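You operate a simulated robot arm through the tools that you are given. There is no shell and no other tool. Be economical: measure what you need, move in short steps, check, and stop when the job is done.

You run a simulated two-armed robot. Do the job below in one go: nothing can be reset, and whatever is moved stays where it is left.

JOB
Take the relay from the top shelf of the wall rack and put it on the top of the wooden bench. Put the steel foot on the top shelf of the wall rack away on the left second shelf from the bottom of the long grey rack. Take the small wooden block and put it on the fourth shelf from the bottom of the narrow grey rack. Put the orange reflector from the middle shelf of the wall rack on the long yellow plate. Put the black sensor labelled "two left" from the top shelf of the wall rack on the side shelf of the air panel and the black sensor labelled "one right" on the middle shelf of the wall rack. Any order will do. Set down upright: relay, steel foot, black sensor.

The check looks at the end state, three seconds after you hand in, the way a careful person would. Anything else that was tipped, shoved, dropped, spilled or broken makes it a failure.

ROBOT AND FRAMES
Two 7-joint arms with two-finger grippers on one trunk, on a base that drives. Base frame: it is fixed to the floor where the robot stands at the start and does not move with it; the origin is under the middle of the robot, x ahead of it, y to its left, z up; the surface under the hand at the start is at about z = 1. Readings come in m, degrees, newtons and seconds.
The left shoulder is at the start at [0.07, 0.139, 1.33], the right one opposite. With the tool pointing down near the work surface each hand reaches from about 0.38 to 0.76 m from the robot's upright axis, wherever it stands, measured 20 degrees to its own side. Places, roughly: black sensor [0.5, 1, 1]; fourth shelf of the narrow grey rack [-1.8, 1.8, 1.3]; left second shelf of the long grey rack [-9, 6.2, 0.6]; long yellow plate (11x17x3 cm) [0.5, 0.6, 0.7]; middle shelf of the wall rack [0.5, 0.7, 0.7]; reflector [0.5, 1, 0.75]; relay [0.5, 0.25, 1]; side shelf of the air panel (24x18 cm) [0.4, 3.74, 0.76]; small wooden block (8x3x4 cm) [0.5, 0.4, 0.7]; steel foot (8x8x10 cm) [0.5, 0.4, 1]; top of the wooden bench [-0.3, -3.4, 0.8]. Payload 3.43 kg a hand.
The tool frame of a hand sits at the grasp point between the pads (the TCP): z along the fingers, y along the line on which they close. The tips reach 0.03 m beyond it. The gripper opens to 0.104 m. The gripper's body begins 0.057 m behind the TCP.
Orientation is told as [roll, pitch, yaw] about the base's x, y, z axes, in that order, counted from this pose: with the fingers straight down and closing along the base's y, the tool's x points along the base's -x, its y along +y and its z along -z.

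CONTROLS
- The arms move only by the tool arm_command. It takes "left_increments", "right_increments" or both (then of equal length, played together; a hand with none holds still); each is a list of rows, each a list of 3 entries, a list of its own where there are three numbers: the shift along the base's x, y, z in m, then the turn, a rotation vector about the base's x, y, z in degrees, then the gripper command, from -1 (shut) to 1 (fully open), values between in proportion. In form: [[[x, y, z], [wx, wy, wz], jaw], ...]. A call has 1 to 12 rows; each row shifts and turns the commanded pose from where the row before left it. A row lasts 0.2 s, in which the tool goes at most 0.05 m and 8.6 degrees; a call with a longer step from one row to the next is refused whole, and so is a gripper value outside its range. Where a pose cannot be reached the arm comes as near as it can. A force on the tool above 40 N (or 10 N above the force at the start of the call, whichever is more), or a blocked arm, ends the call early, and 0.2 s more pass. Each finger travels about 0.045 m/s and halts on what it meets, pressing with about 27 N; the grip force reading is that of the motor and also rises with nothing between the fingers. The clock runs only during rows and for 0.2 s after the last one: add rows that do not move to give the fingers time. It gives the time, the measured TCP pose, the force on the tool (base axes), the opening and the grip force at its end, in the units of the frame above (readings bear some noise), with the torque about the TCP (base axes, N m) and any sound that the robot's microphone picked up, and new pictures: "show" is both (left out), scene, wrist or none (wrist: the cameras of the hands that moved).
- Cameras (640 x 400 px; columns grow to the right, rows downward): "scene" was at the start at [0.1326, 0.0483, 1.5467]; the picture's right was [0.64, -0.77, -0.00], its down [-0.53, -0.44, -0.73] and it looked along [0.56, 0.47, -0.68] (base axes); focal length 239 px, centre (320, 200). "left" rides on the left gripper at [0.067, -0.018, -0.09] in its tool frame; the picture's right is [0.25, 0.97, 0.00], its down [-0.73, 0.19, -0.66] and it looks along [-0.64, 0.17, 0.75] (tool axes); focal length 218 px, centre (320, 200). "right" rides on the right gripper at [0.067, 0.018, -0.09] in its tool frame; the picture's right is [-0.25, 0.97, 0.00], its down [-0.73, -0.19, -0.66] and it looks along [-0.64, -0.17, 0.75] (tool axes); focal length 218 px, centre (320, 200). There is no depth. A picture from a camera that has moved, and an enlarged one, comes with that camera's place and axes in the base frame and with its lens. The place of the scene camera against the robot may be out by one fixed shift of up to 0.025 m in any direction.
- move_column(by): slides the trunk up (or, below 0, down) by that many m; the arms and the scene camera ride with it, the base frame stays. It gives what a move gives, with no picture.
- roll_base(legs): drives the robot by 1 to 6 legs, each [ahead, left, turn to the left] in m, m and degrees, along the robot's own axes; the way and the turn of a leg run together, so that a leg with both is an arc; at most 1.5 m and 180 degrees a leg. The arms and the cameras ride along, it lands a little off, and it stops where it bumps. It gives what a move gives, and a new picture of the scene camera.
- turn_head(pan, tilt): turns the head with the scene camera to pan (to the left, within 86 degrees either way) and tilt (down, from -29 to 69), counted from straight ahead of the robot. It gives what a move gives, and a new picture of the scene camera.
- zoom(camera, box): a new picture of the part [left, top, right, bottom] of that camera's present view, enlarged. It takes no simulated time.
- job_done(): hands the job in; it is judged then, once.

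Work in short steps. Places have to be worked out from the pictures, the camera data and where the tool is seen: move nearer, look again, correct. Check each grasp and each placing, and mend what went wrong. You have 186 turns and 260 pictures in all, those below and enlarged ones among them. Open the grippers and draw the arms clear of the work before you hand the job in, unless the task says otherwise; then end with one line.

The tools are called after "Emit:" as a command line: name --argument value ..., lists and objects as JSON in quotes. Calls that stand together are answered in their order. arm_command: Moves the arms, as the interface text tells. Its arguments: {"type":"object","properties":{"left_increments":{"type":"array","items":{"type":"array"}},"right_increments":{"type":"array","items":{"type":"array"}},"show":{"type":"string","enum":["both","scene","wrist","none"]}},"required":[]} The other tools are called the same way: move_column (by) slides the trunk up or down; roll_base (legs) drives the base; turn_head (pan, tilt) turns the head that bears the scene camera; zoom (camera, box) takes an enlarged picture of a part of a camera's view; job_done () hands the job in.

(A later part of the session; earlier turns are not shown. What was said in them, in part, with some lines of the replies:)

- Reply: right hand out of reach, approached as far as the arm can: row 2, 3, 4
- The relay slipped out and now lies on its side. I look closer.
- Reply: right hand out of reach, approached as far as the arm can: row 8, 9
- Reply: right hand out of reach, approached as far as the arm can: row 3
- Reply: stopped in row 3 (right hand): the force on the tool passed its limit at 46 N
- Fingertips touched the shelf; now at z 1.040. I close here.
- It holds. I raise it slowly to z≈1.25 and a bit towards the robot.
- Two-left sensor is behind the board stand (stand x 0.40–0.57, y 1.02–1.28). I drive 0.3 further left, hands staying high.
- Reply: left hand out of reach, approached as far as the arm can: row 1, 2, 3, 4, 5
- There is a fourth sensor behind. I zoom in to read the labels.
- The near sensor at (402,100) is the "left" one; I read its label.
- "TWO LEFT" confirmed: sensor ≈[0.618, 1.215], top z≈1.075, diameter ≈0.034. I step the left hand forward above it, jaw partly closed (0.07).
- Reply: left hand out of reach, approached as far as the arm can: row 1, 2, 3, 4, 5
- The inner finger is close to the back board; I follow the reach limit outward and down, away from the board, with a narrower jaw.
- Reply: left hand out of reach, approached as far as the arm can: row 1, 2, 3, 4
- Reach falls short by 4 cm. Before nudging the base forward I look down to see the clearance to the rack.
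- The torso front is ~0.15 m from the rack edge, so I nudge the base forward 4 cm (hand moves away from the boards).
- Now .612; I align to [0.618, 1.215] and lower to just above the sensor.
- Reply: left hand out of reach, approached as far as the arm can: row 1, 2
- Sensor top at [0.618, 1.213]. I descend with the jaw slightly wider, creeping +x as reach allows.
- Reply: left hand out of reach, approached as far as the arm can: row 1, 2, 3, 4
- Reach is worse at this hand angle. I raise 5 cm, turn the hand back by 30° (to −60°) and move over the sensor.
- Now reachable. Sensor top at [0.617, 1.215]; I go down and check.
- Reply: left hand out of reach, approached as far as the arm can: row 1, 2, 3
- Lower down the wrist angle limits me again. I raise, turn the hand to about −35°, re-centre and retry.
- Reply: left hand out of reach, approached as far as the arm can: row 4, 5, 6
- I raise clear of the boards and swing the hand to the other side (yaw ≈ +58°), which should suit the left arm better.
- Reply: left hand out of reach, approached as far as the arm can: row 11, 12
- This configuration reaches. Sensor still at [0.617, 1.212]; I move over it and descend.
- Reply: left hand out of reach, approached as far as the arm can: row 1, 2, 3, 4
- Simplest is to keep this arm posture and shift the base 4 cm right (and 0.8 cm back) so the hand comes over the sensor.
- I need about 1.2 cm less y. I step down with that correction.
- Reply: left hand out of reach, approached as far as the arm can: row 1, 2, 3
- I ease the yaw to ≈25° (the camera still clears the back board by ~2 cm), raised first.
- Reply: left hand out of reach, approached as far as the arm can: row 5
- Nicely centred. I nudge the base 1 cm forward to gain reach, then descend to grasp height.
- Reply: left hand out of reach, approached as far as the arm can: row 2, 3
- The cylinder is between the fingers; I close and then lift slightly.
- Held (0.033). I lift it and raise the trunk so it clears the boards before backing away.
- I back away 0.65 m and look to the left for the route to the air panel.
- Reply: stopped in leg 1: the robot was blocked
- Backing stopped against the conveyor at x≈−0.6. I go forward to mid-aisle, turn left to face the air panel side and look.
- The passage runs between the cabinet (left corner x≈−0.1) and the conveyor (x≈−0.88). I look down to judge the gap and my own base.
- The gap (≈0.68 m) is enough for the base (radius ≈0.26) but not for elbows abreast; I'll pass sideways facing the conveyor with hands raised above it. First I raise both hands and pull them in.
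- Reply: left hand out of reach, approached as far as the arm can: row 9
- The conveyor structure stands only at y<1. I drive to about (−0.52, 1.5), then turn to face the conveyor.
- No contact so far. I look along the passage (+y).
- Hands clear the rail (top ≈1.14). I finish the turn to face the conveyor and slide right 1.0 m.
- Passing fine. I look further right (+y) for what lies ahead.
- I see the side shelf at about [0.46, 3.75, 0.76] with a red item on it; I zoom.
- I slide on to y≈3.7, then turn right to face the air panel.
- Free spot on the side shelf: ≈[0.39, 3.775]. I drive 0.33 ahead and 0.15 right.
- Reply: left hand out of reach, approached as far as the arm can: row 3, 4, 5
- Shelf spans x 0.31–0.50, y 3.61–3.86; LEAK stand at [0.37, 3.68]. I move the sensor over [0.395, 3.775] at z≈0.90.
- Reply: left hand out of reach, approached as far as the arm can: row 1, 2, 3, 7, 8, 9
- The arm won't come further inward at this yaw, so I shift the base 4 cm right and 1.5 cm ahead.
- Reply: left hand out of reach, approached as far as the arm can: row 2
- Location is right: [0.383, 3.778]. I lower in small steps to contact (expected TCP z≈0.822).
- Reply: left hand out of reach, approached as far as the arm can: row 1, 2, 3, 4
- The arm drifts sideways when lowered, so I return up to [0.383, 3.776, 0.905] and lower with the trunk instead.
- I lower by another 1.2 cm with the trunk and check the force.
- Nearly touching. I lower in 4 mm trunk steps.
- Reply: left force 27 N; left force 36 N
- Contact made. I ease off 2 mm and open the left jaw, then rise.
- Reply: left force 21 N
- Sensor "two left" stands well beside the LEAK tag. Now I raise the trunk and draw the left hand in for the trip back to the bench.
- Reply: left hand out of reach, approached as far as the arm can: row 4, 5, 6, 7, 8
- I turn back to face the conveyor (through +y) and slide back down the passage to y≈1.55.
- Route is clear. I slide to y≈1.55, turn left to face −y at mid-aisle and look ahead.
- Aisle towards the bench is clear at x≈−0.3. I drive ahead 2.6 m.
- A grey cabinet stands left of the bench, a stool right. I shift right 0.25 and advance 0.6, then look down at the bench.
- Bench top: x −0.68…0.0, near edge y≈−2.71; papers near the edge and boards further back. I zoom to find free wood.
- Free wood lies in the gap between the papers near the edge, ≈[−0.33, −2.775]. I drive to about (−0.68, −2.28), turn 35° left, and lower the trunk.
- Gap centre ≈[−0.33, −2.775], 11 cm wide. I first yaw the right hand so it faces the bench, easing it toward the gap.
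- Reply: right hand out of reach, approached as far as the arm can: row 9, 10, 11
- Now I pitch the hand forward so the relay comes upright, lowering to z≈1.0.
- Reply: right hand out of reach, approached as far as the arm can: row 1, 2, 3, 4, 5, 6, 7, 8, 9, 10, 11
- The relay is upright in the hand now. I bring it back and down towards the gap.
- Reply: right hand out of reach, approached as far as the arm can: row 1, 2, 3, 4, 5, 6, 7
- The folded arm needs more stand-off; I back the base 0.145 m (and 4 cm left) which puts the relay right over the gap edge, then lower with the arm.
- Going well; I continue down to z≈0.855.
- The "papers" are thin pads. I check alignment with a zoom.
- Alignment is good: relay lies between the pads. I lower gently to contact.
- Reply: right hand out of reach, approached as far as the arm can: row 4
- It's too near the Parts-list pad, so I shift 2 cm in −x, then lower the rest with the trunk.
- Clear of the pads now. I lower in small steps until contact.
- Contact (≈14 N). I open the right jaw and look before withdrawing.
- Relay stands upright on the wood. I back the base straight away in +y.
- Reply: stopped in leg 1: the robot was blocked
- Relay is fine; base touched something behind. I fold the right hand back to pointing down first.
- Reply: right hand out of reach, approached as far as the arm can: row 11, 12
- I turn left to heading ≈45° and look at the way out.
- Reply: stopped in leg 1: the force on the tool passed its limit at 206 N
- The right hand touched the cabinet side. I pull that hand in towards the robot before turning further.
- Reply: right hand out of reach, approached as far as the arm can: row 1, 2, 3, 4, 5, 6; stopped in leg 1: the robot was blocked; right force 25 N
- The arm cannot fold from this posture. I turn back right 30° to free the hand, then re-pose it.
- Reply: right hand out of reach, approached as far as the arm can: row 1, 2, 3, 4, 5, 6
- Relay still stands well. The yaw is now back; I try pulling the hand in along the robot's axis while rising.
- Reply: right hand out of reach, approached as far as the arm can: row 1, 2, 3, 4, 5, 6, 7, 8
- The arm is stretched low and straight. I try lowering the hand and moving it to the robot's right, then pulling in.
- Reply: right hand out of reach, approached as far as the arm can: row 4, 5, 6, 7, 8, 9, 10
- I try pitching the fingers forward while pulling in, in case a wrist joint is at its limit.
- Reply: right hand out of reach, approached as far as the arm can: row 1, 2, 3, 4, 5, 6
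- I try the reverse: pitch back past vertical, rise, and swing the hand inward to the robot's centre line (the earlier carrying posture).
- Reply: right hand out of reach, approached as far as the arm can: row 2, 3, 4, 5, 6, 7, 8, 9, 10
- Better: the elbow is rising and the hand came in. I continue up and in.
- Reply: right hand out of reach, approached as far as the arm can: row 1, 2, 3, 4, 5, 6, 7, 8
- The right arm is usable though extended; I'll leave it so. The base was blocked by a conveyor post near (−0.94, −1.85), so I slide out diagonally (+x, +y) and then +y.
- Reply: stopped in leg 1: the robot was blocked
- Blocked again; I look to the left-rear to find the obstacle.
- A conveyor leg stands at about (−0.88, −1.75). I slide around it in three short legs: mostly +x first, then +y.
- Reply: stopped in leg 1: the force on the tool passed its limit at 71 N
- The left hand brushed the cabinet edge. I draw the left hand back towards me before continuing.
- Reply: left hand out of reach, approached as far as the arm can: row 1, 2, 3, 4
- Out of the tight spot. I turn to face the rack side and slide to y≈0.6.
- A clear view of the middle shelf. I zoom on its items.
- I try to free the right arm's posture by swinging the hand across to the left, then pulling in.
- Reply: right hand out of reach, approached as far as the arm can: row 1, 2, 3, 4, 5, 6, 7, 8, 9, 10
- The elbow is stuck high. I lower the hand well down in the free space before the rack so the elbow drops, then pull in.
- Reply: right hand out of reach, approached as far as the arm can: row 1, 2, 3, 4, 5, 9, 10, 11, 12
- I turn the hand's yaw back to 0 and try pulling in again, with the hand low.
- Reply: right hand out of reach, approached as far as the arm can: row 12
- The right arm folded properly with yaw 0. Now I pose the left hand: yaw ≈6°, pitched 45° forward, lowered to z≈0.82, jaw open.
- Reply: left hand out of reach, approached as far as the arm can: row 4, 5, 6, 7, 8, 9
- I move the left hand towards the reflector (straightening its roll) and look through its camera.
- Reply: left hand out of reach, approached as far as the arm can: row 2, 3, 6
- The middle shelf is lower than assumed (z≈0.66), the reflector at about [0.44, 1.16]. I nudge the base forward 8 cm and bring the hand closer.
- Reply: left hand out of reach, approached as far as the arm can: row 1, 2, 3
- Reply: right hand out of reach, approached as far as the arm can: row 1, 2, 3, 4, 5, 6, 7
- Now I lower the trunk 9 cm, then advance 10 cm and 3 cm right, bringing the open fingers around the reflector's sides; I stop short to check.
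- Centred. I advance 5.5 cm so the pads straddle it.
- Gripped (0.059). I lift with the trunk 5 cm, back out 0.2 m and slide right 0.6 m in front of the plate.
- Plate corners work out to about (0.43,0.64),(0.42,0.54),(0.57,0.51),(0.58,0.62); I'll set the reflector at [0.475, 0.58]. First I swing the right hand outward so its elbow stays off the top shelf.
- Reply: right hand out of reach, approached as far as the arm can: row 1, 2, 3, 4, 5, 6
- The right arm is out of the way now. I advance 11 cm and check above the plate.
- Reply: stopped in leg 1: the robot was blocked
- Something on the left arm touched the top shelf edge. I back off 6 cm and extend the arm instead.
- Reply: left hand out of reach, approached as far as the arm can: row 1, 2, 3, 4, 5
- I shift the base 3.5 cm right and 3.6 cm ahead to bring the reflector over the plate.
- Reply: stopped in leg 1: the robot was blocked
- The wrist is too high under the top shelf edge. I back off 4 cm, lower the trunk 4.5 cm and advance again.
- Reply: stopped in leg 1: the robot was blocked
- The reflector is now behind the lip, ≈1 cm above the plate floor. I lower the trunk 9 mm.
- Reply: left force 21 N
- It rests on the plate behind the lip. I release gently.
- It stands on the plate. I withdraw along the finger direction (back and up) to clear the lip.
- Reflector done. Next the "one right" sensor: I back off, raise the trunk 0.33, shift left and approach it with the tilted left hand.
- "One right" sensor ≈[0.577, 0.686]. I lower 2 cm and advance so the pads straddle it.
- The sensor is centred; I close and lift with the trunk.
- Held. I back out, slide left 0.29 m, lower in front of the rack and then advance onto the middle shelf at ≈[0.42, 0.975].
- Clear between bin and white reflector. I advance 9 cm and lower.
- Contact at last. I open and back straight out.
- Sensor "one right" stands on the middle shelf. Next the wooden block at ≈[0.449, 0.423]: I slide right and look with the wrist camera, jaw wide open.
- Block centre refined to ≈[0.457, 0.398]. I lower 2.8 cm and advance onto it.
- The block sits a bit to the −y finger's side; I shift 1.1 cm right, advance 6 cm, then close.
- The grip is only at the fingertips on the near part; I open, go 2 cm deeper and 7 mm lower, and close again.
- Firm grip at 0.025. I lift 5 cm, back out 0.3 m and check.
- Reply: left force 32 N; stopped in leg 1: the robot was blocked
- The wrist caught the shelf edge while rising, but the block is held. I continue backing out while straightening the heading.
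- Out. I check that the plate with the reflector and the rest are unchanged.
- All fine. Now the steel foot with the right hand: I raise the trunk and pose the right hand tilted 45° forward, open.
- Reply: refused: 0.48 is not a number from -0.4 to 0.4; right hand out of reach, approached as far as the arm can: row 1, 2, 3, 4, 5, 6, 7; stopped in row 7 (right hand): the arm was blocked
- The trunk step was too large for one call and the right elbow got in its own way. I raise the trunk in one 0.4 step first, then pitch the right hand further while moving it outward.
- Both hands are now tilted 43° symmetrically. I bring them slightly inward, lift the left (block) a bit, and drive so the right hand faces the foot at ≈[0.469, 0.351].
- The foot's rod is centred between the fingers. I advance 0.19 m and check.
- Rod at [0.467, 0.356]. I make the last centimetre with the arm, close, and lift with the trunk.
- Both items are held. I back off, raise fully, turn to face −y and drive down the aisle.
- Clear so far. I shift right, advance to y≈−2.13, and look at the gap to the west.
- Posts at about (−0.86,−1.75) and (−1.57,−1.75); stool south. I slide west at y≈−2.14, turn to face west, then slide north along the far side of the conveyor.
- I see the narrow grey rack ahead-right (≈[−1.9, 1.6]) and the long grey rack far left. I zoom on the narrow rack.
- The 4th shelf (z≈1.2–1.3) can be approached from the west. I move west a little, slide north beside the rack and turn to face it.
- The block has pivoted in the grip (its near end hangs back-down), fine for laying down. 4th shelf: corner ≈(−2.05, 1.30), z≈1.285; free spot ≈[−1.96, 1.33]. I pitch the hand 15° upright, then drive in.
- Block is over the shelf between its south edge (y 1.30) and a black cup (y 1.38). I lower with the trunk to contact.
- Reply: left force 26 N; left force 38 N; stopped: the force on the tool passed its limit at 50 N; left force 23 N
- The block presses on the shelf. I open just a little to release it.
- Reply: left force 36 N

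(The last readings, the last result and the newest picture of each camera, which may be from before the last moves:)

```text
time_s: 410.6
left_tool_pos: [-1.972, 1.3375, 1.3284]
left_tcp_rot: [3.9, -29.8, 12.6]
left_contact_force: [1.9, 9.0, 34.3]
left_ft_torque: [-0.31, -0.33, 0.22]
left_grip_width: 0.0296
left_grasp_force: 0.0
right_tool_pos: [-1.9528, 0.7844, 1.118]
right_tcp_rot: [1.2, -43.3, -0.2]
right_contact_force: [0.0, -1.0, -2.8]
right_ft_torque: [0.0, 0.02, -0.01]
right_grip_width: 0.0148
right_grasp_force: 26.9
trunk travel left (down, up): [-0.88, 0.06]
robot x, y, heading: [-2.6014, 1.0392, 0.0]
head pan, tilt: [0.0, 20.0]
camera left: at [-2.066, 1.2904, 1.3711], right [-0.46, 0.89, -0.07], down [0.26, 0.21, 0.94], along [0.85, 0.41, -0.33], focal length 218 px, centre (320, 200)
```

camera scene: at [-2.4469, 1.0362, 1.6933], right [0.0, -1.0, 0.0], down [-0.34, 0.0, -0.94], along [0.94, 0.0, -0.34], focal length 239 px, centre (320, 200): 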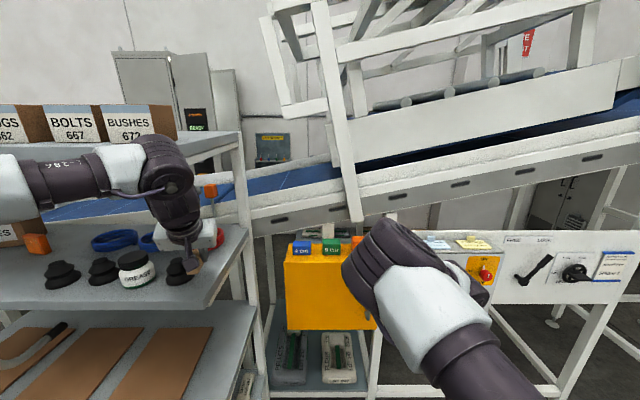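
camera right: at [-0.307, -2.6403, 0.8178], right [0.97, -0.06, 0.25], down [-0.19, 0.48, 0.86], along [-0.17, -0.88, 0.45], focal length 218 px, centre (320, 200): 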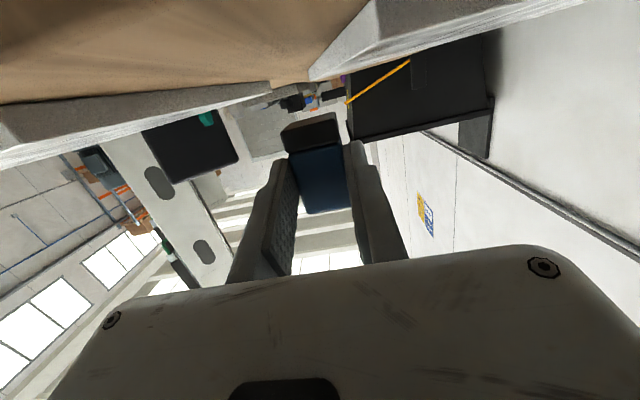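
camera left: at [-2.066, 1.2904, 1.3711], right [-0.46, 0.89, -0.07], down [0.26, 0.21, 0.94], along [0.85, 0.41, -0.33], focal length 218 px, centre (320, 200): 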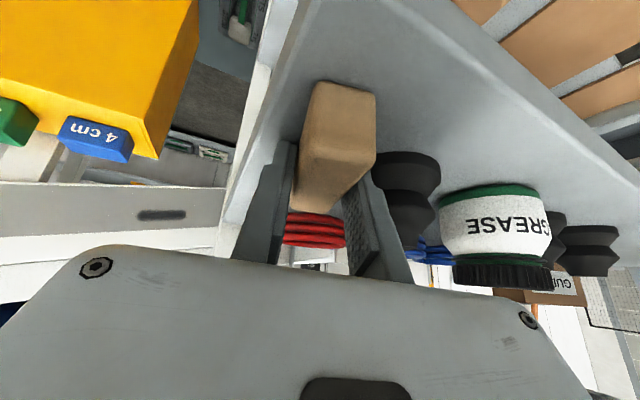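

The fingertips themselves rest on the shelf. I raise 1 cm and finish opening.

Emit:
move_column --by 0.01

Emit:
arm_command --left_increments '[[[0, 0, 0], [0, 0, 0], -0.2], [[0, 0, 0], [0, 0, 0], -0.2], [[0, 0, 0], [0, 0, 0], -0.2]]' --show "wrist"

```text
time_s: 411.2
left_tool_pos: [-1.9679, 1.3338, 1.3321]
left_tcp_rot: [4.3, -29.1, 12.2]
left_contact_force: [-0.4, -0.4, -0.2]
left_ft_torque: [0.03, -0.01, 0.02]
left_grip_width: 0.0403
left_grasp_force: 0.1
right_tool_pos: [-1.9493, 0.7832, 1.1245]
right_tcp_rot: [1.4, -43.1, -0.1]
right_contact_force: [-0.1, -0.9, -3.2]
right_ft_torque: [-0.02, 0.01, 0.02]
right_grip_width: 0.0151
right_grasp_force: 26.9
trunk travel left (down, up): [-0.89, 0.05]
robot x, y, heading: [-2.6067, 1.0415, -0.2]
head pan, tilt: [0.0, 20.0]
```

```text
time_s: 412.0
left_tool_pos: [-1.9668, 1.3345, 1.3348]
left_tcp_rot: [4.1, -29.4, 12.4]
left_contact_force: [-0.7, 0.1, -1.1]
left_ft_torque: [-0.01, 0.0, 0.0]
left_grip_width: 0.0416
left_grasp_force: 0.0
right_tool_pos: [-1.9486, 0.7847, 1.1247]
right_tcp_rot: [1.3, -43.1, -0.1]
right_contact_force: [-0.5, 0.6, -4.2]
right_ft_torque: [-0.01, 0.02, 0.01]
right_grip_width: 0.0149
right_grasp_force: 27.2
trunk travel left (down, up): [-0.89, 0.05]
robot x, y, heading: [-2.5979, 1.0431, -0.0]
head pan, tilt: [0.0, 20.0]
camera left: at [-2.0617, 1.2894, 1.3774], right [-0.46, 0.89, -0.06], down [0.27, 0.21, 0.94], along [0.85, 0.41, -0.33], focal length 218 px, centre (320, 200)
```

left: 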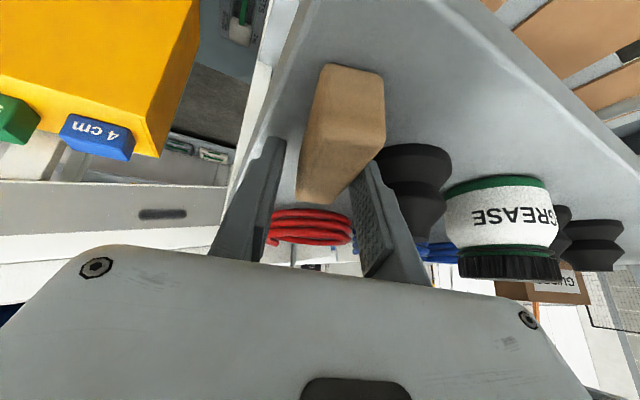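

The block lies on the shelf, released. I raise the trunk and back straight away.

Emit:
move_column --by 0.048

Emit:
roll_base --legs '[[-0.35, 0, 0]]'

Emit:
zoom --camera "scene" --box '[100, 120, 340, 270]'

```text
time_s: 412.9
left_tool_pos: [-1.9672, 1.3358, 1.3824]
left_tcp_rot: [4.2, -29.4, 12.3]
left_contact_force: [-0.8, -0.7, 0.1]
left_ft_torque: [0.03, 0.0, 0.01]
left_grip_width: 0.0415
left_grasp_force: 0.1
right_tool_pos: [-1.9491, 0.784, 1.1732]
right_tcp_rot: [1.3, -43.1, 0.0]
right_contact_force: [-0.1, 0.3, -3.8]
right_ft_torque: [-0.03, 0.04, -0.06]
right_grip_width: 0.0147
right_grasp_force: 26.7
trunk travel left (down, up): [-0.938, 0.002]
robot x, y, heading: [-2.6041, 1.0422, 0.0]
head pan, tilt: [0.0, 20.0]
```

```text
time_s: 415.1
left_tool_pos: [-2.318, 1.3365, 1.3809]
left_tcp_rot: [4.1, -29.2, 12.5]
left_contact_force: [0.0, 0.1, -0.2]
left_ft_torque: [-0.03, 0.03, 0.02]
left_grip_width: 0.0415
left_grasp_force: 0.1
right_tool_pos: [-2.2982, 0.7848, 1.1719]
right_tcp_rot: [1.2, -43.0, -0.1]
right_contact_force: [0.1, 0.5, -3.5]
right_ft_torque: [-0.01, 0.06, -0.02]
right_grip_width: 0.015
right_grasp_force: 27.0
trunk travel left (down, up): [-0.938, 0.002]
robot x, y, heading: [-2.957, 1.0396, 0.1]
head pan, tilt: [0.0, 20.0]
camera scene: at [-2.7893, 1.0358, 1.6949], right [0.0, -1.0, 0.0], down [-0.35, 0.0, -0.94], along [0.94, 0.0, -0.35], focal length 239 px, centre (320, 200)
```

scene: 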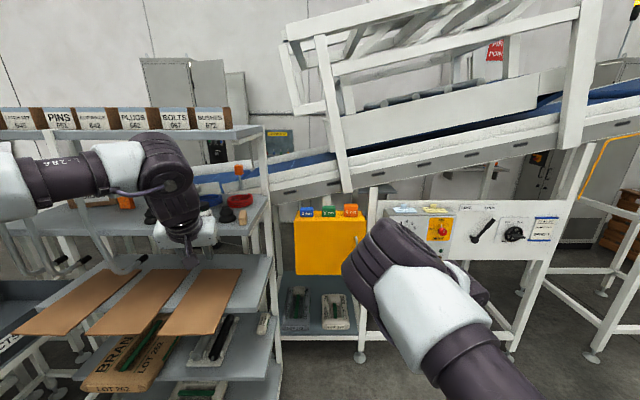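

```text
2.67 times, centred on (220, 195) of scene
camera zoom: at [-2.7893, 1.0358, 1.6949], right [0.0, -1.0, 0.0], down [-0.35, 0.0, -0.94], along [0.94, 0.0, -0.35], focal length 637 px, centre (587, 213)
```

zoom: 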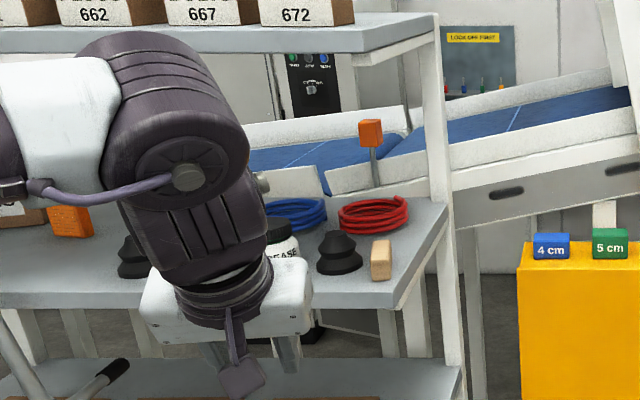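

Block placed on the fourth shelf. Now I turn towards the long grey rack and look.

Emit:
roll_base --legs '[[-0.3, 0, 0], [0, 0, 139]]'

```text
time_s: 422.9
left_tool_pos: [-3.9301, 1.2365, 1.3824]
left_tcp_rot: [4.1, -29.4, 151.3]
left_contact_force: [0.8, -0.2, -1.0]
left_ft_torque: [-0.04, -0.02, 0.02]
left_grip_width: 0.0413
left_grasp_force: 0.1
right_tool_pos: [-3.5813, 1.6645, 1.1731]
right_tcp_rot: [1.5, -43.1, 138.8]
right_contact_force: [0.3, -0.2, -3.8]
right_ft_torque: [-0.03, -0.03, 0.05]
right_grip_width: 0.015
right_grasp_force: 27.2
trunk travel left (down, up): [-0.938, 0.002]
robot x, y, heading: [-3.2542, 1.0381, 138.9]
head pan, tilt: [0.0, 20.0]
camera scene: at [-3.3459, 1.1314, 1.6953], right [0.66, 0.75, 0.0], down [0.26, -0.23, -0.94], along [-0.71, 0.62, -0.34], focal length 239 px, centre (320, 200)
```

scene: 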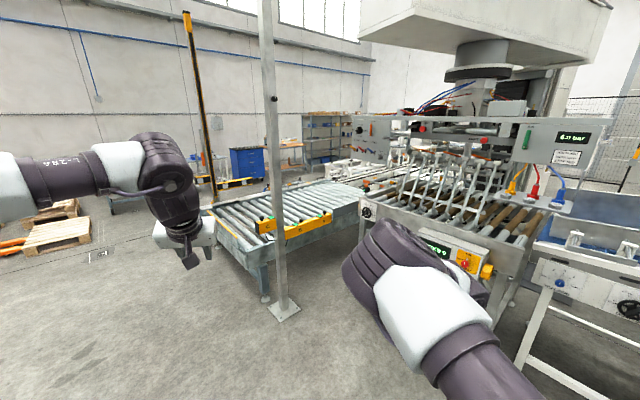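

I zoom in on the far area to plan the path.

Emit:
zoom --camera "scene" --box '[180, 80, 400, 220]'

```text
2.86 times, centred on (290, 150) of scene
camera zoom: at [-3.3459, 1.1314, 1.6953], right [0.66, 0.75, 0.0], down [0.26, -0.23, -0.94], along [-0.71, 0.62, -0.34], focal length 683 px, centre (406, 343)
```

zoom: 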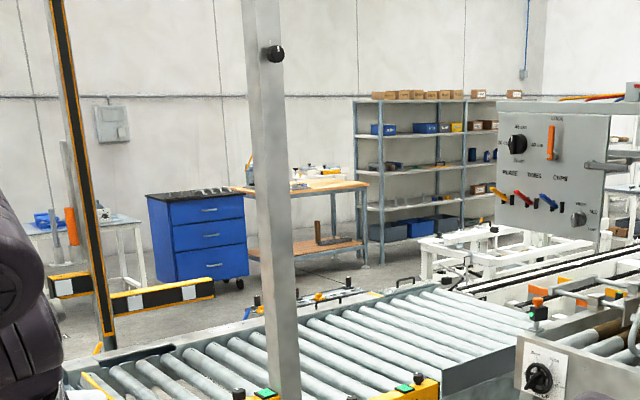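

Plan: west along y≈1.05 to x≈−7.3, then north past the roller table's end, then to the rack's left bay (front post ≈(−8.9, 5.6)). I turn to face west and drive, raising the left hand meanwhile.

Emit:
roll_base --legs '[[0, 0, 41], [1.4, 0, 0], [1.4, 0, 0], [1.2, 0, 0]]'

Emit:
turn_head --pan -50 --tilt 25

```text
time_s: 444.0
left_tool_pos: [-7.8764, 0.7417, 1.3828]
left_tcp_rot: [4.0, -29.3, -167.6]
left_contact_force: [0.4, 0.3, 0.1]
left_ft_torque: [-0.02, 0.04, 0.01]
left_grip_width: 0.0417
left_grasp_force: 0.0
right_tool_pos: [-7.8926, 1.2965, 1.1739]
right_tcp_rot: [1.3, -43.1, 180.0]
right_contact_force: [-0.7, 0.9, -3.1]
right_ft_torque: [-0.03, -0.07, 0.0]
right_grip_width: 0.0148
right_grasp_force: 27.2
trunk travel left (down, up): [-0.938, 0.002]
robot x, y, heading: [-7.2367, 1.0398, -180.0]
head pan, tilt: [0.0, 20.0]
camera scene: at [-7.3638, 1.0337, 1.6955], right [0.0, 1.0, 0.0], down [0.34, 0.0, -0.94], along [-0.94, 0.0, -0.34], focal length 239 px, centre (320, 200)
```

scene: 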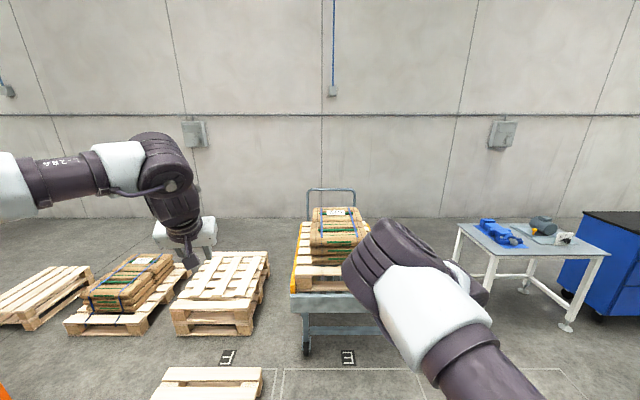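

```text
time_s: 445.2
left_tool_pos: [-7.8766, 0.7422, 1.3823]
left_tcp_rot: [4.0, -29.3, -167.5]
left_contact_force: [0.2, -0.6, 0.2]
left_ft_torque: [0.01, 0.03, -0.01]
left_grip_width: 0.0416
left_grasp_force: 0.1
right_tool_pos: [-7.894, 1.295, 1.1732]
right_tcp_rot: [1.3, -43.1, 180.1]
right_contact_force: [-0.3, -0.6, -2.2]
right_ft_torque: [-0.01, -0.05, 0.0]
right_grip_width: 0.0148
right_grasp_force: 27.3
trunk travel left (down, up): [-0.938, 0.002]
robot x, y, heading: [-7.2376, 1.0355, -179.9]
head pan, tilt: [-50.0, 25.0]
camera scene: at [-7.3311, 1.1041, 1.6873], right [0.77, 0.64, 0.0], down [0.27, -0.32, -0.91], along [-0.58, 0.69, -0.42], focal length 239 px, centre (320, 200)
```

scene: 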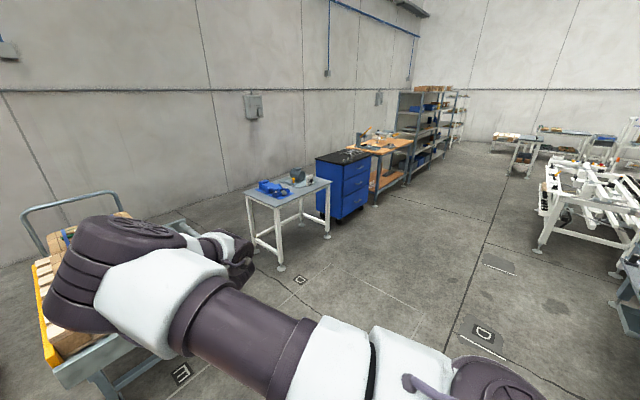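

Open floor all the way. I step 0.35 m further west and slide north to y≈5.85 in front of the rack's left bay.

Emit:
roll_base --legs '[[0.35, 0, 0], [0, -1.4, 0], [0, -1.4, 0], [0, -1.4, 0], [0, -0.6, 0]]'

Emit:
turn_head --pan -20 --tilt 30

```text
time_s: 470.1
left_tool_pos: [-8.2057, 5.5211, 1.3826]
left_tcp_rot: [4.1, -29.2, -167.5]
left_contact_force: [0.6, -0.7, -0.5]
left_ft_torque: [0.0, -0.02, -0.01]
left_grip_width: 0.0415
left_grasp_force: 0.1
right_tool_pos: [-8.2251, 6.0739, 1.1734]
right_tcp_rot: [1.2, -43.1, 179.9]
right_contact_force: [0.0, 0.6, -3.8]
right_ft_torque: [0.01, -0.05, -0.02]
right_grip_width: 0.0148
right_grasp_force: 26.6
trunk travel left (down, up): [-0.938, 0.002]
robot x, y, heading: [-7.5698, 5.8148, 180.0]
head pan, tilt: [-50.0, 25.0]
camera scene: at [-7.6613, 5.8818, 1.6874], right [0.77, 0.64, 0.0], down [0.27, -0.32, -0.91], along [-0.58, 0.7, -0.42], focal length 239 px, centre (320, 200)
```

scene: 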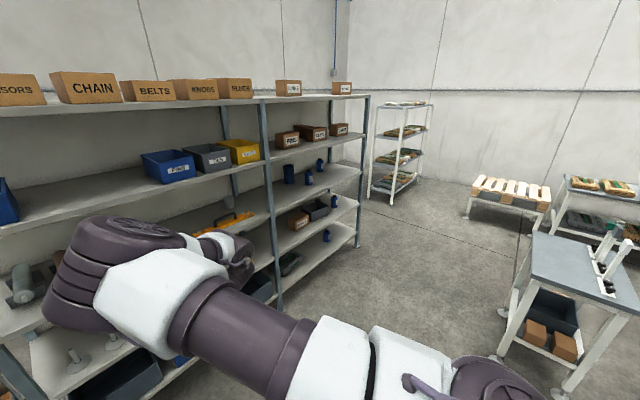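

```text
time_s: 471.0
left_tool_pos: [-8.2063, 5.5247, 1.3823]
left_tcp_rot: [4.1, -29.3, -167.8]
left_contact_force: [-0.6, -0.2, 0.0]
left_ft_torque: [0.0, -0.01, 0.0]
left_grip_width: 0.0416
left_grasp_force: 0.1
right_tool_pos: [-8.223, 6.0765, 1.1728]
right_tcp_rot: [1.5, -43.0, 179.7]
right_contact_force: [-0.2, -0.7, -3.8]
right_ft_torque: [-0.03, -0.05, -0.01]
right_grip_width: 0.0149
right_grasp_force: 26.9
trunk travel left (down, up): [-0.938, 0.002]
robot x, y, heading: [-7.5742, 5.8198, 179.8]
head pan, tilt: [-20.0, 30.0]
camera scene: at [-7.6871, 5.8454, 1.6793], right [0.35, 0.94, 0.0], down [0.47, -0.17, -0.87], along [-0.81, 0.3, -0.5], focal length 239 px, centre (320, 200)
```

scene: 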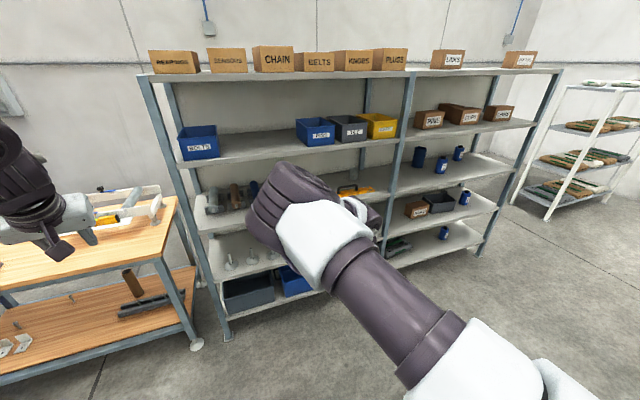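

Steel feet already stand on the left second shelf (x≈−8.87, y 5.70–5.96); I'll put mine beside them near y≈6.2. First I draw the left hand back out of the way and lower the trunk.

Emit:
arm_command --left_increments '[[[0.03, 0, 0], [0, -4, -2], -1], [[0.03, 0, 0], [0, -4, -2], -1], [[0.03, 0, 0], [0, -4, -2], -1], [[0.03, 0, 0], [0, -4, -2], -1], [[0.03, 0, 0], [0, -4, -2], -1], [[0.03, 0, 0], [0, -4, -2], -1], [[0.03, 0, 0], [0, -4, 0], -1], [[0.03, 0, 0], [0, 0, 0], -1]]' --show "none"

Emit:
move_column --by -0.4

Emit:
roll_base --legs '[[0.25, -0.12, 0]]'

Emit:
zoom --camera "right" --box '[0, 0, 640, 400]'

```text
time_s: 472.8
left_tool_pos: [-7.9648, 5.5236, 1.3822]
left_tcp_rot: [6.5, -1.5, 179.3]
left_contact_force: [0.2, -0.3, 0.4]
left_ft_torque: [0.01, -0.02, 0.0]
left_grip_width: 0.0
left_grasp_force: 27.1
right_tool_pos: [-8.2225, 6.0747, 1.1747]
right_tcp_rot: [1.3, -43.1, 179.7]
right_contact_force: [-0.1, 0.3, -3.3]
right_ft_torque: [0.01, -0.04, 0.02]
right_grip_width: 0.015
right_grasp_force: 26.7
trunk travel left (down, up): [-0.938, 0.002]
robot x, y, heading: [-7.5694, 5.8135, 179.9]
head pan, tilt: [-20.0, 30.0]
```

```text
time_s: 476.7
left_tool_pos: [-7.9657, 5.5237, 0.9828]
left_tcp_rot: [6.5, -1.5, 179.3]
left_contact_force: [1.1, 0.3, -0.2]
left_ft_torque: [0.01, -0.01, -0.02]
left_grip_width: 0.0
left_grasp_force: 27.2
right_tool_pos: [-8.224, 6.0763, 0.7736]
right_tcp_rot: [1.5, -43.2, 179.8]
right_contact_force: [-0.4, -0.5, -3.7]
right_ft_torque: [-0.02, -0.07, 0.02]
right_grip_width: 0.015
right_grasp_force: 26.9
trunk travel left (down, up): [-0.538, 0.402]
robot x, y, heading: [-7.5671, 5.8184, 179.7]
head pan, tilt: [-20.0, 30.0]
```

```text
time_s: 478.6
left_tool_pos: [-8.2185, 5.6432, 0.9808]
left_tcp_rot: [6.6, -1.5, 179.6]
left_contact_force: [0.3, 0.2, -0.4]
left_ft_torque: [-0.01, -0.02, -0.05]
left_grip_width: 0.0
left_grasp_force: 26.9
right_tool_pos: [-8.476, 6.1959, 0.7731]
right_tcp_rot: [1.4, -43.1, 179.9]
right_contact_force: [-0.7, -0.2, -3.4]
right_ft_torque: [0.03, -0.05, 0.03]
right_grip_width: 0.015
right_grasp_force: 27.0
trunk travel left (down, up): [-0.538, 0.402]
robot x, y, heading: [-7.8222, 5.9386, 179.9]
head pan, tilt: [-20.0, 30.0]
camera scene: at [-7.9391, 5.9647, 1.2793], right [0.34, 0.94, 0.0], down [0.47, -0.17, -0.87], along [-0.81, 0.3, -0.5], focal length 239 px, centre (320, 200)
```

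scene: 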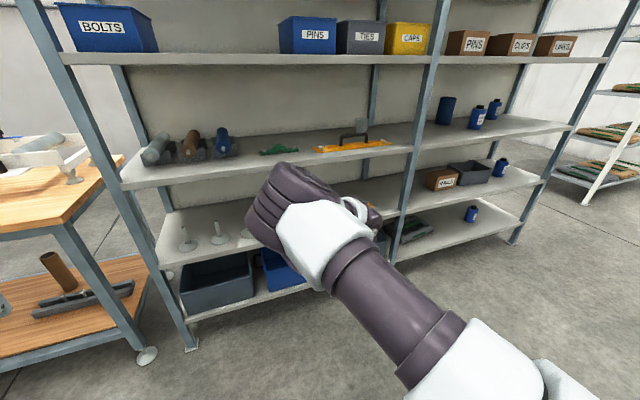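

```text
1.00 times, centred on (320, 200) of right (not enlarged: the box is as wide or as high as the picture)
camera zoom: at [-8.365, 6.18, 0.7919], right [-0.17, -0.97, 0.19], down [-0.09, 0.21, 0.97], along [-0.98, 0.15, -0.12], focal length 218 px, centre (320, 200)
```

zoom: 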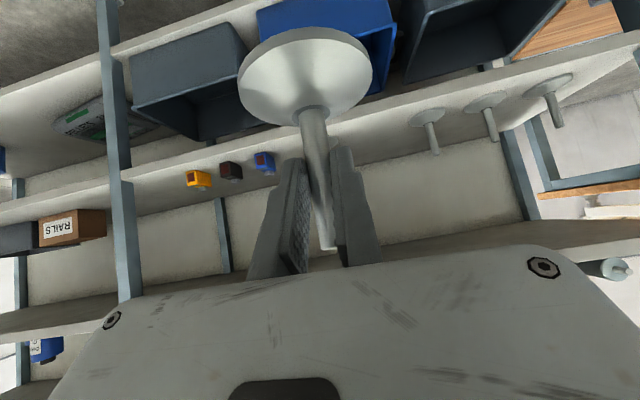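

There's a clear gap between the third foot (y 5.99) and the blue relay (y 6.35). I lower 7 cm and advance 0.3 m, then check.

Emit:
move_column --by -0.07

Emit:
roll_base --legs '[[0.3, 0.008, 0]]'

Emit:
zoom --camera "right" --box '[0, 0, 640, 400]'

```text
time_s: 479.7
left_tool_pos: [-8.218, 5.6434, 0.9117]
left_tcp_rot: [6.5, -1.6, 179.5]
left_contact_force: [0.3, -0.7, -0.6]
left_ft_torque: [0.0, 0.02, 0.0]
left_grip_width: 0.0
left_grasp_force: 27.4
right_tool_pos: [-8.4745, 6.1946, 0.7028]
right_tcp_rot: [1.3, -43.0, 179.8]
right_contact_force: [0.8, -0.3, -2.5]
right_ft_torque: [0.03, -0.05, 0.02]
right_grip_width: 0.0151
right_grasp_force: 27.1
trunk travel left (down, up): [-0.468, 0.472]
robot x, y, heading: [-7.8224, 5.9392, 179.9]
head pan, tilt: [-20.0, 30.0]
```

```text
time_s: 481.7
left_tool_pos: [-8.5162, 5.6344, 0.9122]
left_tcp_rot: [6.7, -1.5, 179.5]
left_contact_force: [-0.1, 0.3, 0.6]
left_ft_torque: [0.02, 0.02, 0.02]
left_grip_width: 0.0
left_grasp_force: 27.0
right_tool_pos: [-8.7732, 6.1866, 0.7034]
right_tcp_rot: [1.4, -43.0, 180.1]
right_contact_force: [-0.1, 0.1, -4.0]
right_ft_torque: [-0.01, -0.03, 0.0]
right_grip_width: 0.0151
right_grasp_force: 26.9
trunk travel left (down, up): [-0.468, 0.472]
robot x, y, heading: [-8.1186, 5.9291, -180.1]
head pan, tilt: [-20.0, 30.0]
camera scene: at [-8.2362, 5.9566, 1.2092], right [0.34, 0.94, 0.0], down [0.47, -0.17, -0.87], along [-0.81, 0.3, -0.5], focal length 239 px, centre (320, 200)
```

scene: 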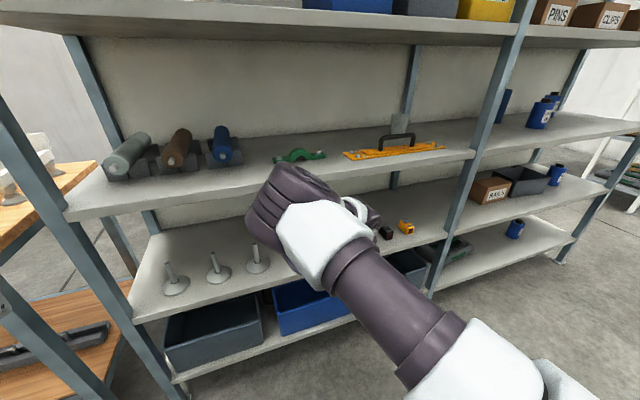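

```text
1.00 times, centred on (320, 200) of right (not enlarged: the box is as wide or as high as the picture)
camera zoom: at [-8.662, 6.1716, 0.7217], right [-0.17, -0.97, 0.19], down [-0.09, 0.21, 0.97], along [-0.98, 0.15, -0.12], focal length 218 px, centre (320, 200)
```

zoom: 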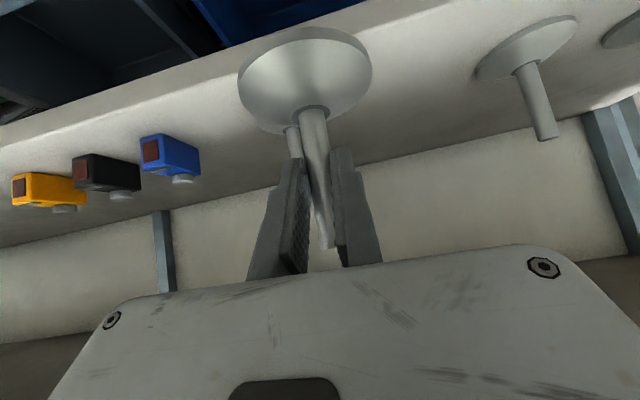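

A fourth foot was hidden right behind mine (≈[−8.87, 6.22]). The free gap is centred at y≈6.105, so I shift 8 cm left before going in.

Emit:
roll_base --legs '[[-0.03, 0.0, 0], [0, 0.081, 0]]'

Emit:
zoom --camera "right" --box '[0, 0, 640, 400]'

```text
time_s: 483.2
left_tool_pos: [-8.4836, 5.5538, 0.9115]
left_tcp_rot: [6.5, -1.6, 179.4]
left_contact_force: [0.0, -0.3, -0.7]
left_ft_torque: [0.02, 0.01, -0.02]
left_grip_width: 0.0
left_grasp_force: 27.1
right_tool_pos: [-8.7436, 6.1038, 0.7039]
right_tcp_rot: [1.3, -43.1, -180.0]
right_contact_force: [-0.4, -0.8, -3.4]
right_ft_torque: [0.02, -0.05, 0.0]
right_grip_width: 0.0149
right_grasp_force: 27.0
trunk travel left (down, up): [-0.468, 0.472]
robot x, y, heading: [-8.0895, 5.8508, -180.2]
head pan, tilt: [-20.0, 30.0]
camera scene: at [-8.2056, 5.8743, 1.2093], right [0.34, 0.94, 0.0], down [0.47, -0.17, -0.87], along [-0.81, 0.3, -0.5], focal length 239 px, centre (320, 200)
```

scene: 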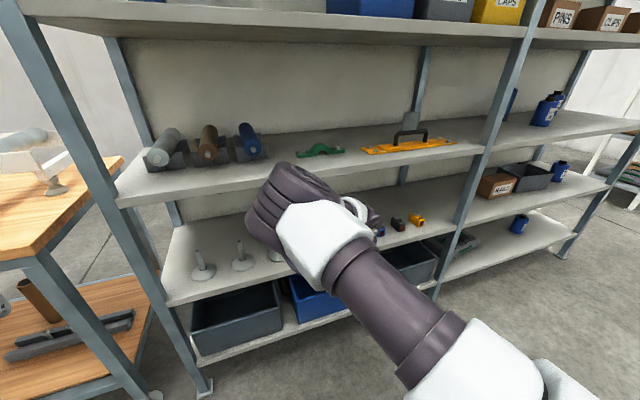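

```text
1.00 times, centred on (320, 200) of right (not enlarged: the box is as wide or as high as the picture)
camera zoom: at [-8.6318, 6.0898, 0.7222], right [-0.17, -0.97, 0.19], down [-0.09, 0.21, 0.97], along [-0.98, 0.15, -0.12], focal length 218 px, centre (320, 200)
```

zoom: 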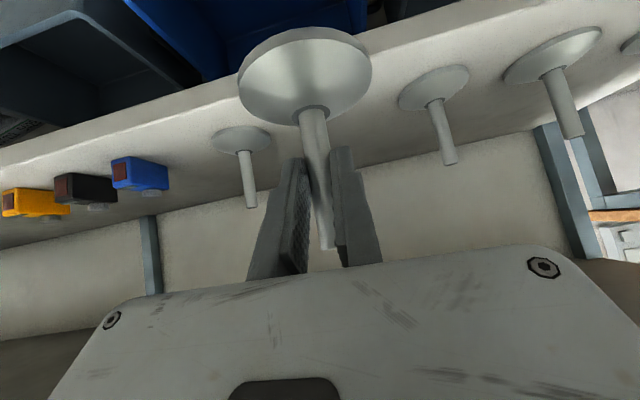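

The gap is centred at y≈6.094, shelf front edge ≈−8.79, feet at x≈−8.85. I correct 1 cm left and advance 10.5 cm.

Emit:
roll_base --legs '[[0, 0.012, 0.2], [0.106, 0, 0]]'

Emit:
zoom --camera "right" --box '[100, 0, 580, 300]'

```text
time_s: 484.8
left_tool_pos: [-8.59, 5.5383, 0.9122]
left_tcp_rot: [6.6, -1.6, 179.9]
left_contact_force: [-0.3, 0.3, 0.4]
left_ft_torque: [0.01, 0.01, 0.02]
left_grip_width: 0.0
left_grasp_force: 27.2
right_tool_pos: [-8.8509, 6.0899, 0.7031]
right_tcp_rot: [1.4, -43.1, -179.8]
right_contact_force: [0.1, 0.5, -3.7]
right_ft_torque: [0.01, -0.07, 0.0]
right_grip_width: 0.015
right_grasp_force: 27.6
trunk travel left (down, up): [-0.468, 0.472]
robot x, y, heading: [-8.195, 5.8358, -179.6]
head pan, tilt: [-20.0, 30.0]
camera scene: at [-8.3128, 5.862, 1.2092], right [0.34, 0.94, 0.0], down [0.47, -0.17, -0.87], along [-0.81, 0.29, -0.5], focal length 239 px, centre (320, 200)
```

scene: 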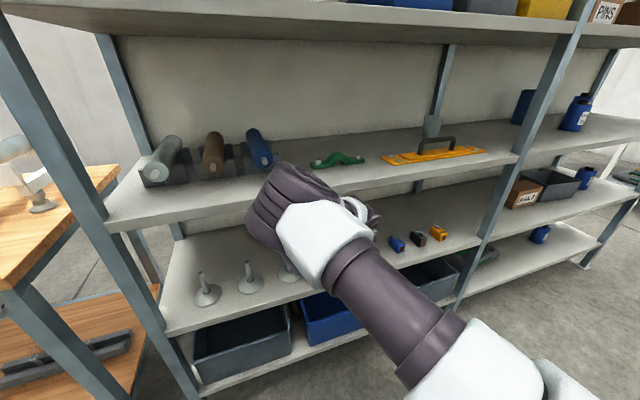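

```text
1.33 times, centred on (340, 150) of right
camera zoom: at [-8.7395, 6.075, 0.7216], right [-0.17, -0.97, 0.19], down [-0.09, 0.21, 0.97], along [-0.98, 0.14, -0.12], focal length 291 px, centre (293, 267)
```

zoom: 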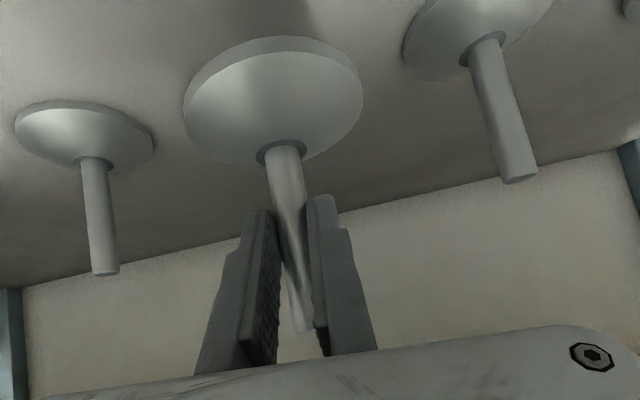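

Centred between the neighbours. I lower with the trunk to contact.

Emit:
move_column --by -0.026

Emit:
move_column --by -0.005

Emit:
move_column --by -0.004

Emit:
zoom --camera "right" --box '[100, 0, 580, 300]'

```text
time_s: 485.5
left_tool_pos: [-8.5891, 5.5385, 0.8866]
left_tcp_rot: [6.6, -1.5, 179.8]
left_contact_force: [-0.4, -0.3, 0.9]
left_ft_torque: [-0.01, 0.02, -0.02]
left_grip_width: 0.0
left_grasp_force: 27.0
right_tool_pos: [-8.8501, 6.0904, 0.6756]
right_tcp_rot: [1.4, -43.1, -179.9]
right_contact_force: [-0.3, 0.0, -4.3]
right_ft_torque: [-0.03, -0.05, 0.06]
right_grip_width: 0.0147
right_grasp_force: 27.1
trunk travel left (down, up): [-0.442, 0.498]
robot x, y, heading: [-8.1954, 5.8385, -179.7]
head pan, tilt: [-20.0, 30.0]
```

```text
time_s: 486.0
left_tool_pos: [-8.589, 5.5401, 0.8824]
left_tcp_rot: [6.6, -1.6, 179.7]
left_contact_force: [0.1, -0.7, 0.2]
left_ft_torque: [-0.02, 0.0, -0.01]
left_grip_width: 0.0003
left_grasp_force: 27.0
right_tool_pos: [-8.8502, 6.0891, 0.672]
right_tcp_rot: [1.3, -42.9, -179.8]
right_contact_force: [-1.3, -0.1, -3.3]
right_ft_torque: [-0.02, -0.05, 0.0]
right_grip_width: 0.0148
right_grasp_force: 26.9
trunk travel left (down, up): [-0.437, 0.503]
robot x, y, heading: [-8.1977, 5.8354, -179.6]
head pan, tilt: [-20.0, 30.0]
```

```text
time_s: 486.5
left_tool_pos: [-8.5892, 5.5396, 0.8787]
left_tcp_rot: [6.6, -1.5, 179.8]
left_contact_force: [-0.4, 0.3, 0.9]
left_ft_torque: [0.01, -0.01, -0.01]
left_grip_width: 0.0
left_grasp_force: 27.1
right_tool_pos: [-8.8501, 6.0905, 0.6686]
right_tcp_rot: [1.4, -43.0, -179.8]
right_contact_force: [-0.4, 0.1, -2.6]
right_ft_torque: [-0.03, -0.04, -0.01]
right_grip_width: 0.0151
right_grasp_force: 27.1
trunk travel left (down, up): [-0.433, 0.507]
robot x, y, heading: [-8.1965, 5.8363, -179.9]
head pan, tilt: [-20.0, 30.0]
```

```text
1.33 times, centred on (340, 150) of right
camera zoom: at [-8.7391, 6.075, 0.6869], right [-0.17, -0.97, 0.19], down [-0.09, 0.21, 0.97], along [-0.98, 0.14, -0.12], focal length 291 px, centre (293, 267)
```

zoom: 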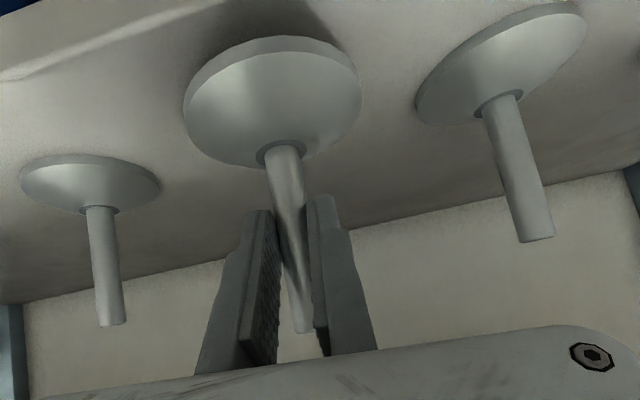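

Emit:
move_column --by -0.008

Emit:
move_column --by -0.005

Emit:
move_column --by -0.005

Emit:
move_column --by -0.004

```text
time_s: 487.1
left_tool_pos: [-8.5893, 5.5386, 0.8698]
left_tcp_rot: [6.6, -1.6, 179.8]
left_contact_force: [-0.1, 0.1, 0.1]
left_ft_torque: [-0.03, -0.02, -0.01]
left_grip_width: 0.0
left_grasp_force: 26.7
right_tool_pos: [-8.8508, 6.0893, 0.6601]
right_tcp_rot: [1.4, -43.0, -179.8]
right_contact_force: [-0.9, 0.3, -2.9]
right_ft_torque: [-0.02, -0.06, -0.03]
right_grip_width: 0.0152
right_grasp_force: 27.8
trunk travel left (down, up): [-0.425, 0.515]
robot x, y, heading: [-8.1936, 5.8389, -179.7]
head pan, tilt: [-20.0, 30.0]
```

```text
time_s: 487.6
left_tool_pos: [-8.5886, 5.539, 0.8655]
left_tcp_rot: [6.5, -1.6, 179.8]
left_contact_force: [-0.2, -0.7, 0.2]
left_ft_torque: [-0.02, 0.01, -0.01]
left_grip_width: 0.0001
left_grasp_force: 26.7
right_tool_pos: [-8.8503, 6.0898, 0.6563]
right_tcp_rot: [1.3, -43.0, -179.8]
right_contact_force: [-0.3, -0.8, -4.0]
right_ft_torque: [0.02, -0.05, 0.02]
right_grip_width: 0.0151
right_grasp_force: 27.8
trunk travel left (down, up): [-0.42, 0.52]
robot x, y, heading: [-8.1947, 5.8363, -179.7]
head pan, tilt: [-20.0, 30.0]
```

```text
time_s: 488.2
left_tool_pos: [-8.589, 5.5392, 0.8593]
left_tcp_rot: [6.7, -1.5, 179.9]
left_contact_force: [0.4, 0.3, -0.9]
left_ft_torque: [-0.02, 0.01, 0.0]
left_grip_width: 0.0002
left_grasp_force: 26.7
right_tool_pos: [-8.8498, 6.0907, 0.6504]
right_tcp_rot: [1.4, -43.1, -179.9]
right_contact_force: [0.2, 0.1, -3.1]
right_ft_torque: [-0.01, -0.03, 0.02]
right_grip_width: 0.015
right_grasp_force: 27.5
trunk travel left (down, up): [-0.415, 0.525]
robot x, y, heading: [-8.1924, 5.8349, -179.9]
head pan, tilt: [-20.0, 30.0]
```

```text
time_s: 488.7
left_tool_pos: [-8.5886, 5.5387, 0.856]
left_tcp_rot: [6.6, -1.6, 179.8]
left_contact_force: [-0.6, 0.5, -0.2]
left_ft_torque: [-0.03, 0.03, -0.03]
left_grip_width: 0.0
left_grasp_force: 27.0
right_tool_pos: [-8.8498, 6.0889, 0.6466]
right_tcp_rot: [1.3, -43.1, -179.7]
right_contact_force: [-1.2, -0.3, 2.0]
right_ft_torque: [0.23, 0.09, 0.03]
right_grip_width: 0.0147
right_grasp_force: 26.1
trunk travel left (down, up): [-0.411, 0.529]
robot x, y, heading: [-8.1972, 5.8379, -179.9]
head pan, tilt: [-20.0, 30.0]
```

First contact at TCP z 0.647. I press 2 mm more, then open and check.

Emit:
move_column --by -0.002

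Emit:
arm_command --right_increments '[[[0, 0, 0], [0, 0, 0], -0.65], [[0, 0, 0], [0, 0, 0], -0.5], [[0, 0, 0], [0, 0, 0], -0.3], [[0, 0, 0], [0, 0, 0], -0.1], [[0, 0, 0], [0, 0, 0], -0.1]]' --show "wrist"

```text
time_s: 489.2
left_tool_pos: [-8.5886, 5.5376, 0.854]
left_tcp_rot: [6.5, -1.6, 179.8]
left_contact_force: [0.4, -0.1, 0.2]
left_ft_torque: [0.04, -0.01, 0.0]
left_grip_width: 0.0
left_grasp_force: 27.0
right_tool_pos: [-8.8498, 6.0892, 0.6463]
right_tcp_rot: [1.2, -43.4, -179.6]
right_contact_force: [-1.6, -1.5, 12.1]
right_ft_torque: [0.41, -0.02, 0.04]
right_grip_width: 0.015
right_grasp_force: 27.0
trunk travel left (down, up): [-0.409, 0.531]
robot x, y, heading: [-8.1966, 5.835, -179.9]
head pan, tilt: [-20.0, 30.0]
```

```text
time_s: 490.4
left_tool_pos: [-8.5891, 5.5385, 0.854]
left_tcp_rot: [6.6, -1.6, 179.8]
left_contact_force: [-0.3, 1.2, -0.8]
left_ft_torque: [0.03, 0.01, 0.0]
left_grip_width: 0.0
left_grasp_force: 27.1
right_tool_pos: [-8.8501, 6.089, 0.6447]
right_tcp_rot: [1.2, -43.1, -179.8]
right_contact_force: [1.0, 0.1, -0.1]
right_ft_torque: [-0.01, 0.0, -0.01]
right_grip_width: 0.0467
right_grasp_force: 0.0
trunk travel left (down, up): [-0.409, 0.531]
robot x, y, heading: [-8.1927, 5.8355, -179.5]
head pan, tilt: [-20.0, 30.0]
camera right: at [-8.7389, 6.0749, 0.6632], right [-0.17, -0.97, 0.19], down [-0.09, 0.21, 0.97], along [-0.98, 0.14, -0.12], focal length 218 px, centre (320, 200)
```

right: 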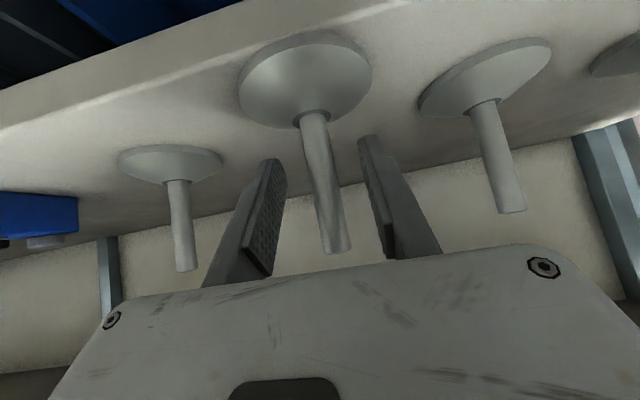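

It stands upright with the others. I back straight out and take a last look.

Emit:
roll_base --legs '[[-0.45, 0, 0]]'

Emit:
zoom --camera "right" --box '[100, 0, 580, 300]'

```text
time_s: 493.2
left_tool_pos: [-8.1402, 5.5407, 0.8528]
left_tcp_rot: [6.6, -1.6, 179.6]
left_contact_force: [0.1, 0.1, -1.0]
left_ft_torque: [0.03, 0.01, 0.01]
left_grip_width: 0.0003
left_grasp_force: 26.9
right_tool_pos: [-8.3986, 6.0938, 0.6453]
right_tcp_rot: [1.3, -43.0, -179.9]
right_contact_force: [0.2, 0.9, -0.2]
right_ft_torque: [0.0, 0.0, 0.02]
right_grip_width: 0.0469
right_grasp_force: 0.0
trunk travel left (down, up): [-0.409, 0.531]
robot x, y, heading: [-7.7445, 5.8386, -179.8]
head pan, tilt: [-20.0, 30.0]
camera scene: at [-7.8602, 5.8639, 1.1504], right [0.34, 0.94, 0.0], down [0.47, -0.17, -0.87], along [-0.81, 0.29, -0.5], focal length 239 px, centre (320, 200)
```

scene: 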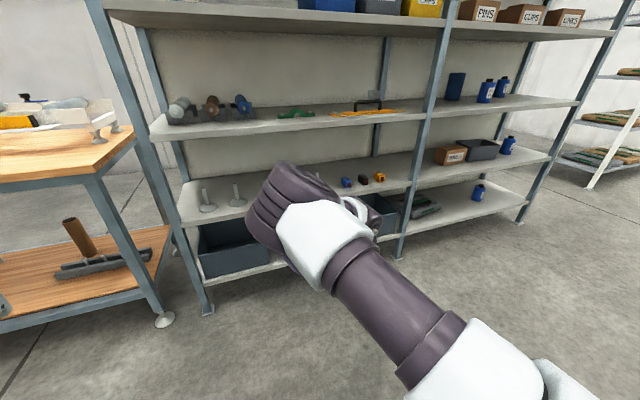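

```text
1.33 times, centred on (340, 150) of right
camera zoom: at [-8.2871, 6.0783, 0.6635], right [-0.17, -0.97, 0.19], down [-0.09, 0.21, 0.97], along [-0.98, 0.15, -0.12], focal length 291 px, centre (293, 267)
```

zoom: 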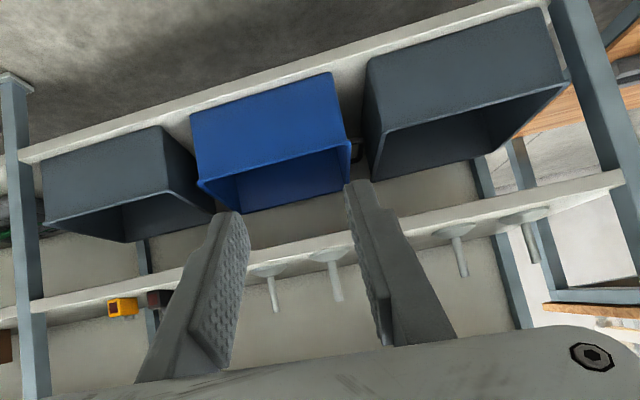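

The foot stands in the row on the left second shelf. I open both grippers fully and hand in.

Emit:
arm_command --left_increments '[[[0, 0, 0], [0, 0, 0], 1], [[0, 0, 0], [0, 0, 0], 1], [[0, 0, 0], [0, 0, 0], 1], [[0, 0, 0], [0, 0, 0], 1], [[0, 0, 0], [0, 0, 0], 1], [[0, 0, 0], [0, 0, 0], 1]]' --right_increments '[[[0, 0, 0], [0, 0, 0], 1], [[0, 0, 0], [0, 0, 0], 1], [[0, 0, 0], [0, 0, 0], 1], [[0, 0, 0], [0, 0, 0], 1], [[0, 0, 0], [0, 0, 0], 1], [[0, 0, 0], [0, 0, 0], 1]]' --show "none"

Emit:
job_done

```text
time_s: 494.6
left_tool_pos: [-8.1387, 5.5409, 0.8533]
left_tcp_rot: [6.7, -1.5, 179.7]
left_contact_force: [-0.8, 0.3, -0.6]
left_ft_torque: [-0.01, 0.02, -0.01]
left_grip_width: 0.1038
left_grasp_force: 0.0
right_tool_pos: [-8.3989, 6.0924, 0.6438]
right_tcp_rot: [1.3, -43.2, -179.9]
right_contact_force: [0.0, 0.9, -0.6]
right_ft_torque: [0.0, -0.02, 0.01]
right_grip_width: 0.1041
right_grasp_force: 0.1
trunk travel left (down, up): [-0.409, 0.531]
robot x, y, heading: [-7.7425, 5.8362, -179.9]
head pan, tilt: [-20.0, 30.0]
```

```text
The job is handed in.
```

All six items are at their places, with relay, steel foot and both sensors upright, and the job is handed in; on the way the relay slipped and fell over once on the wall rack before I set it upright on the bench, and the hands bumped the grey cabinet by the bench (one hit peaked at 206 N).
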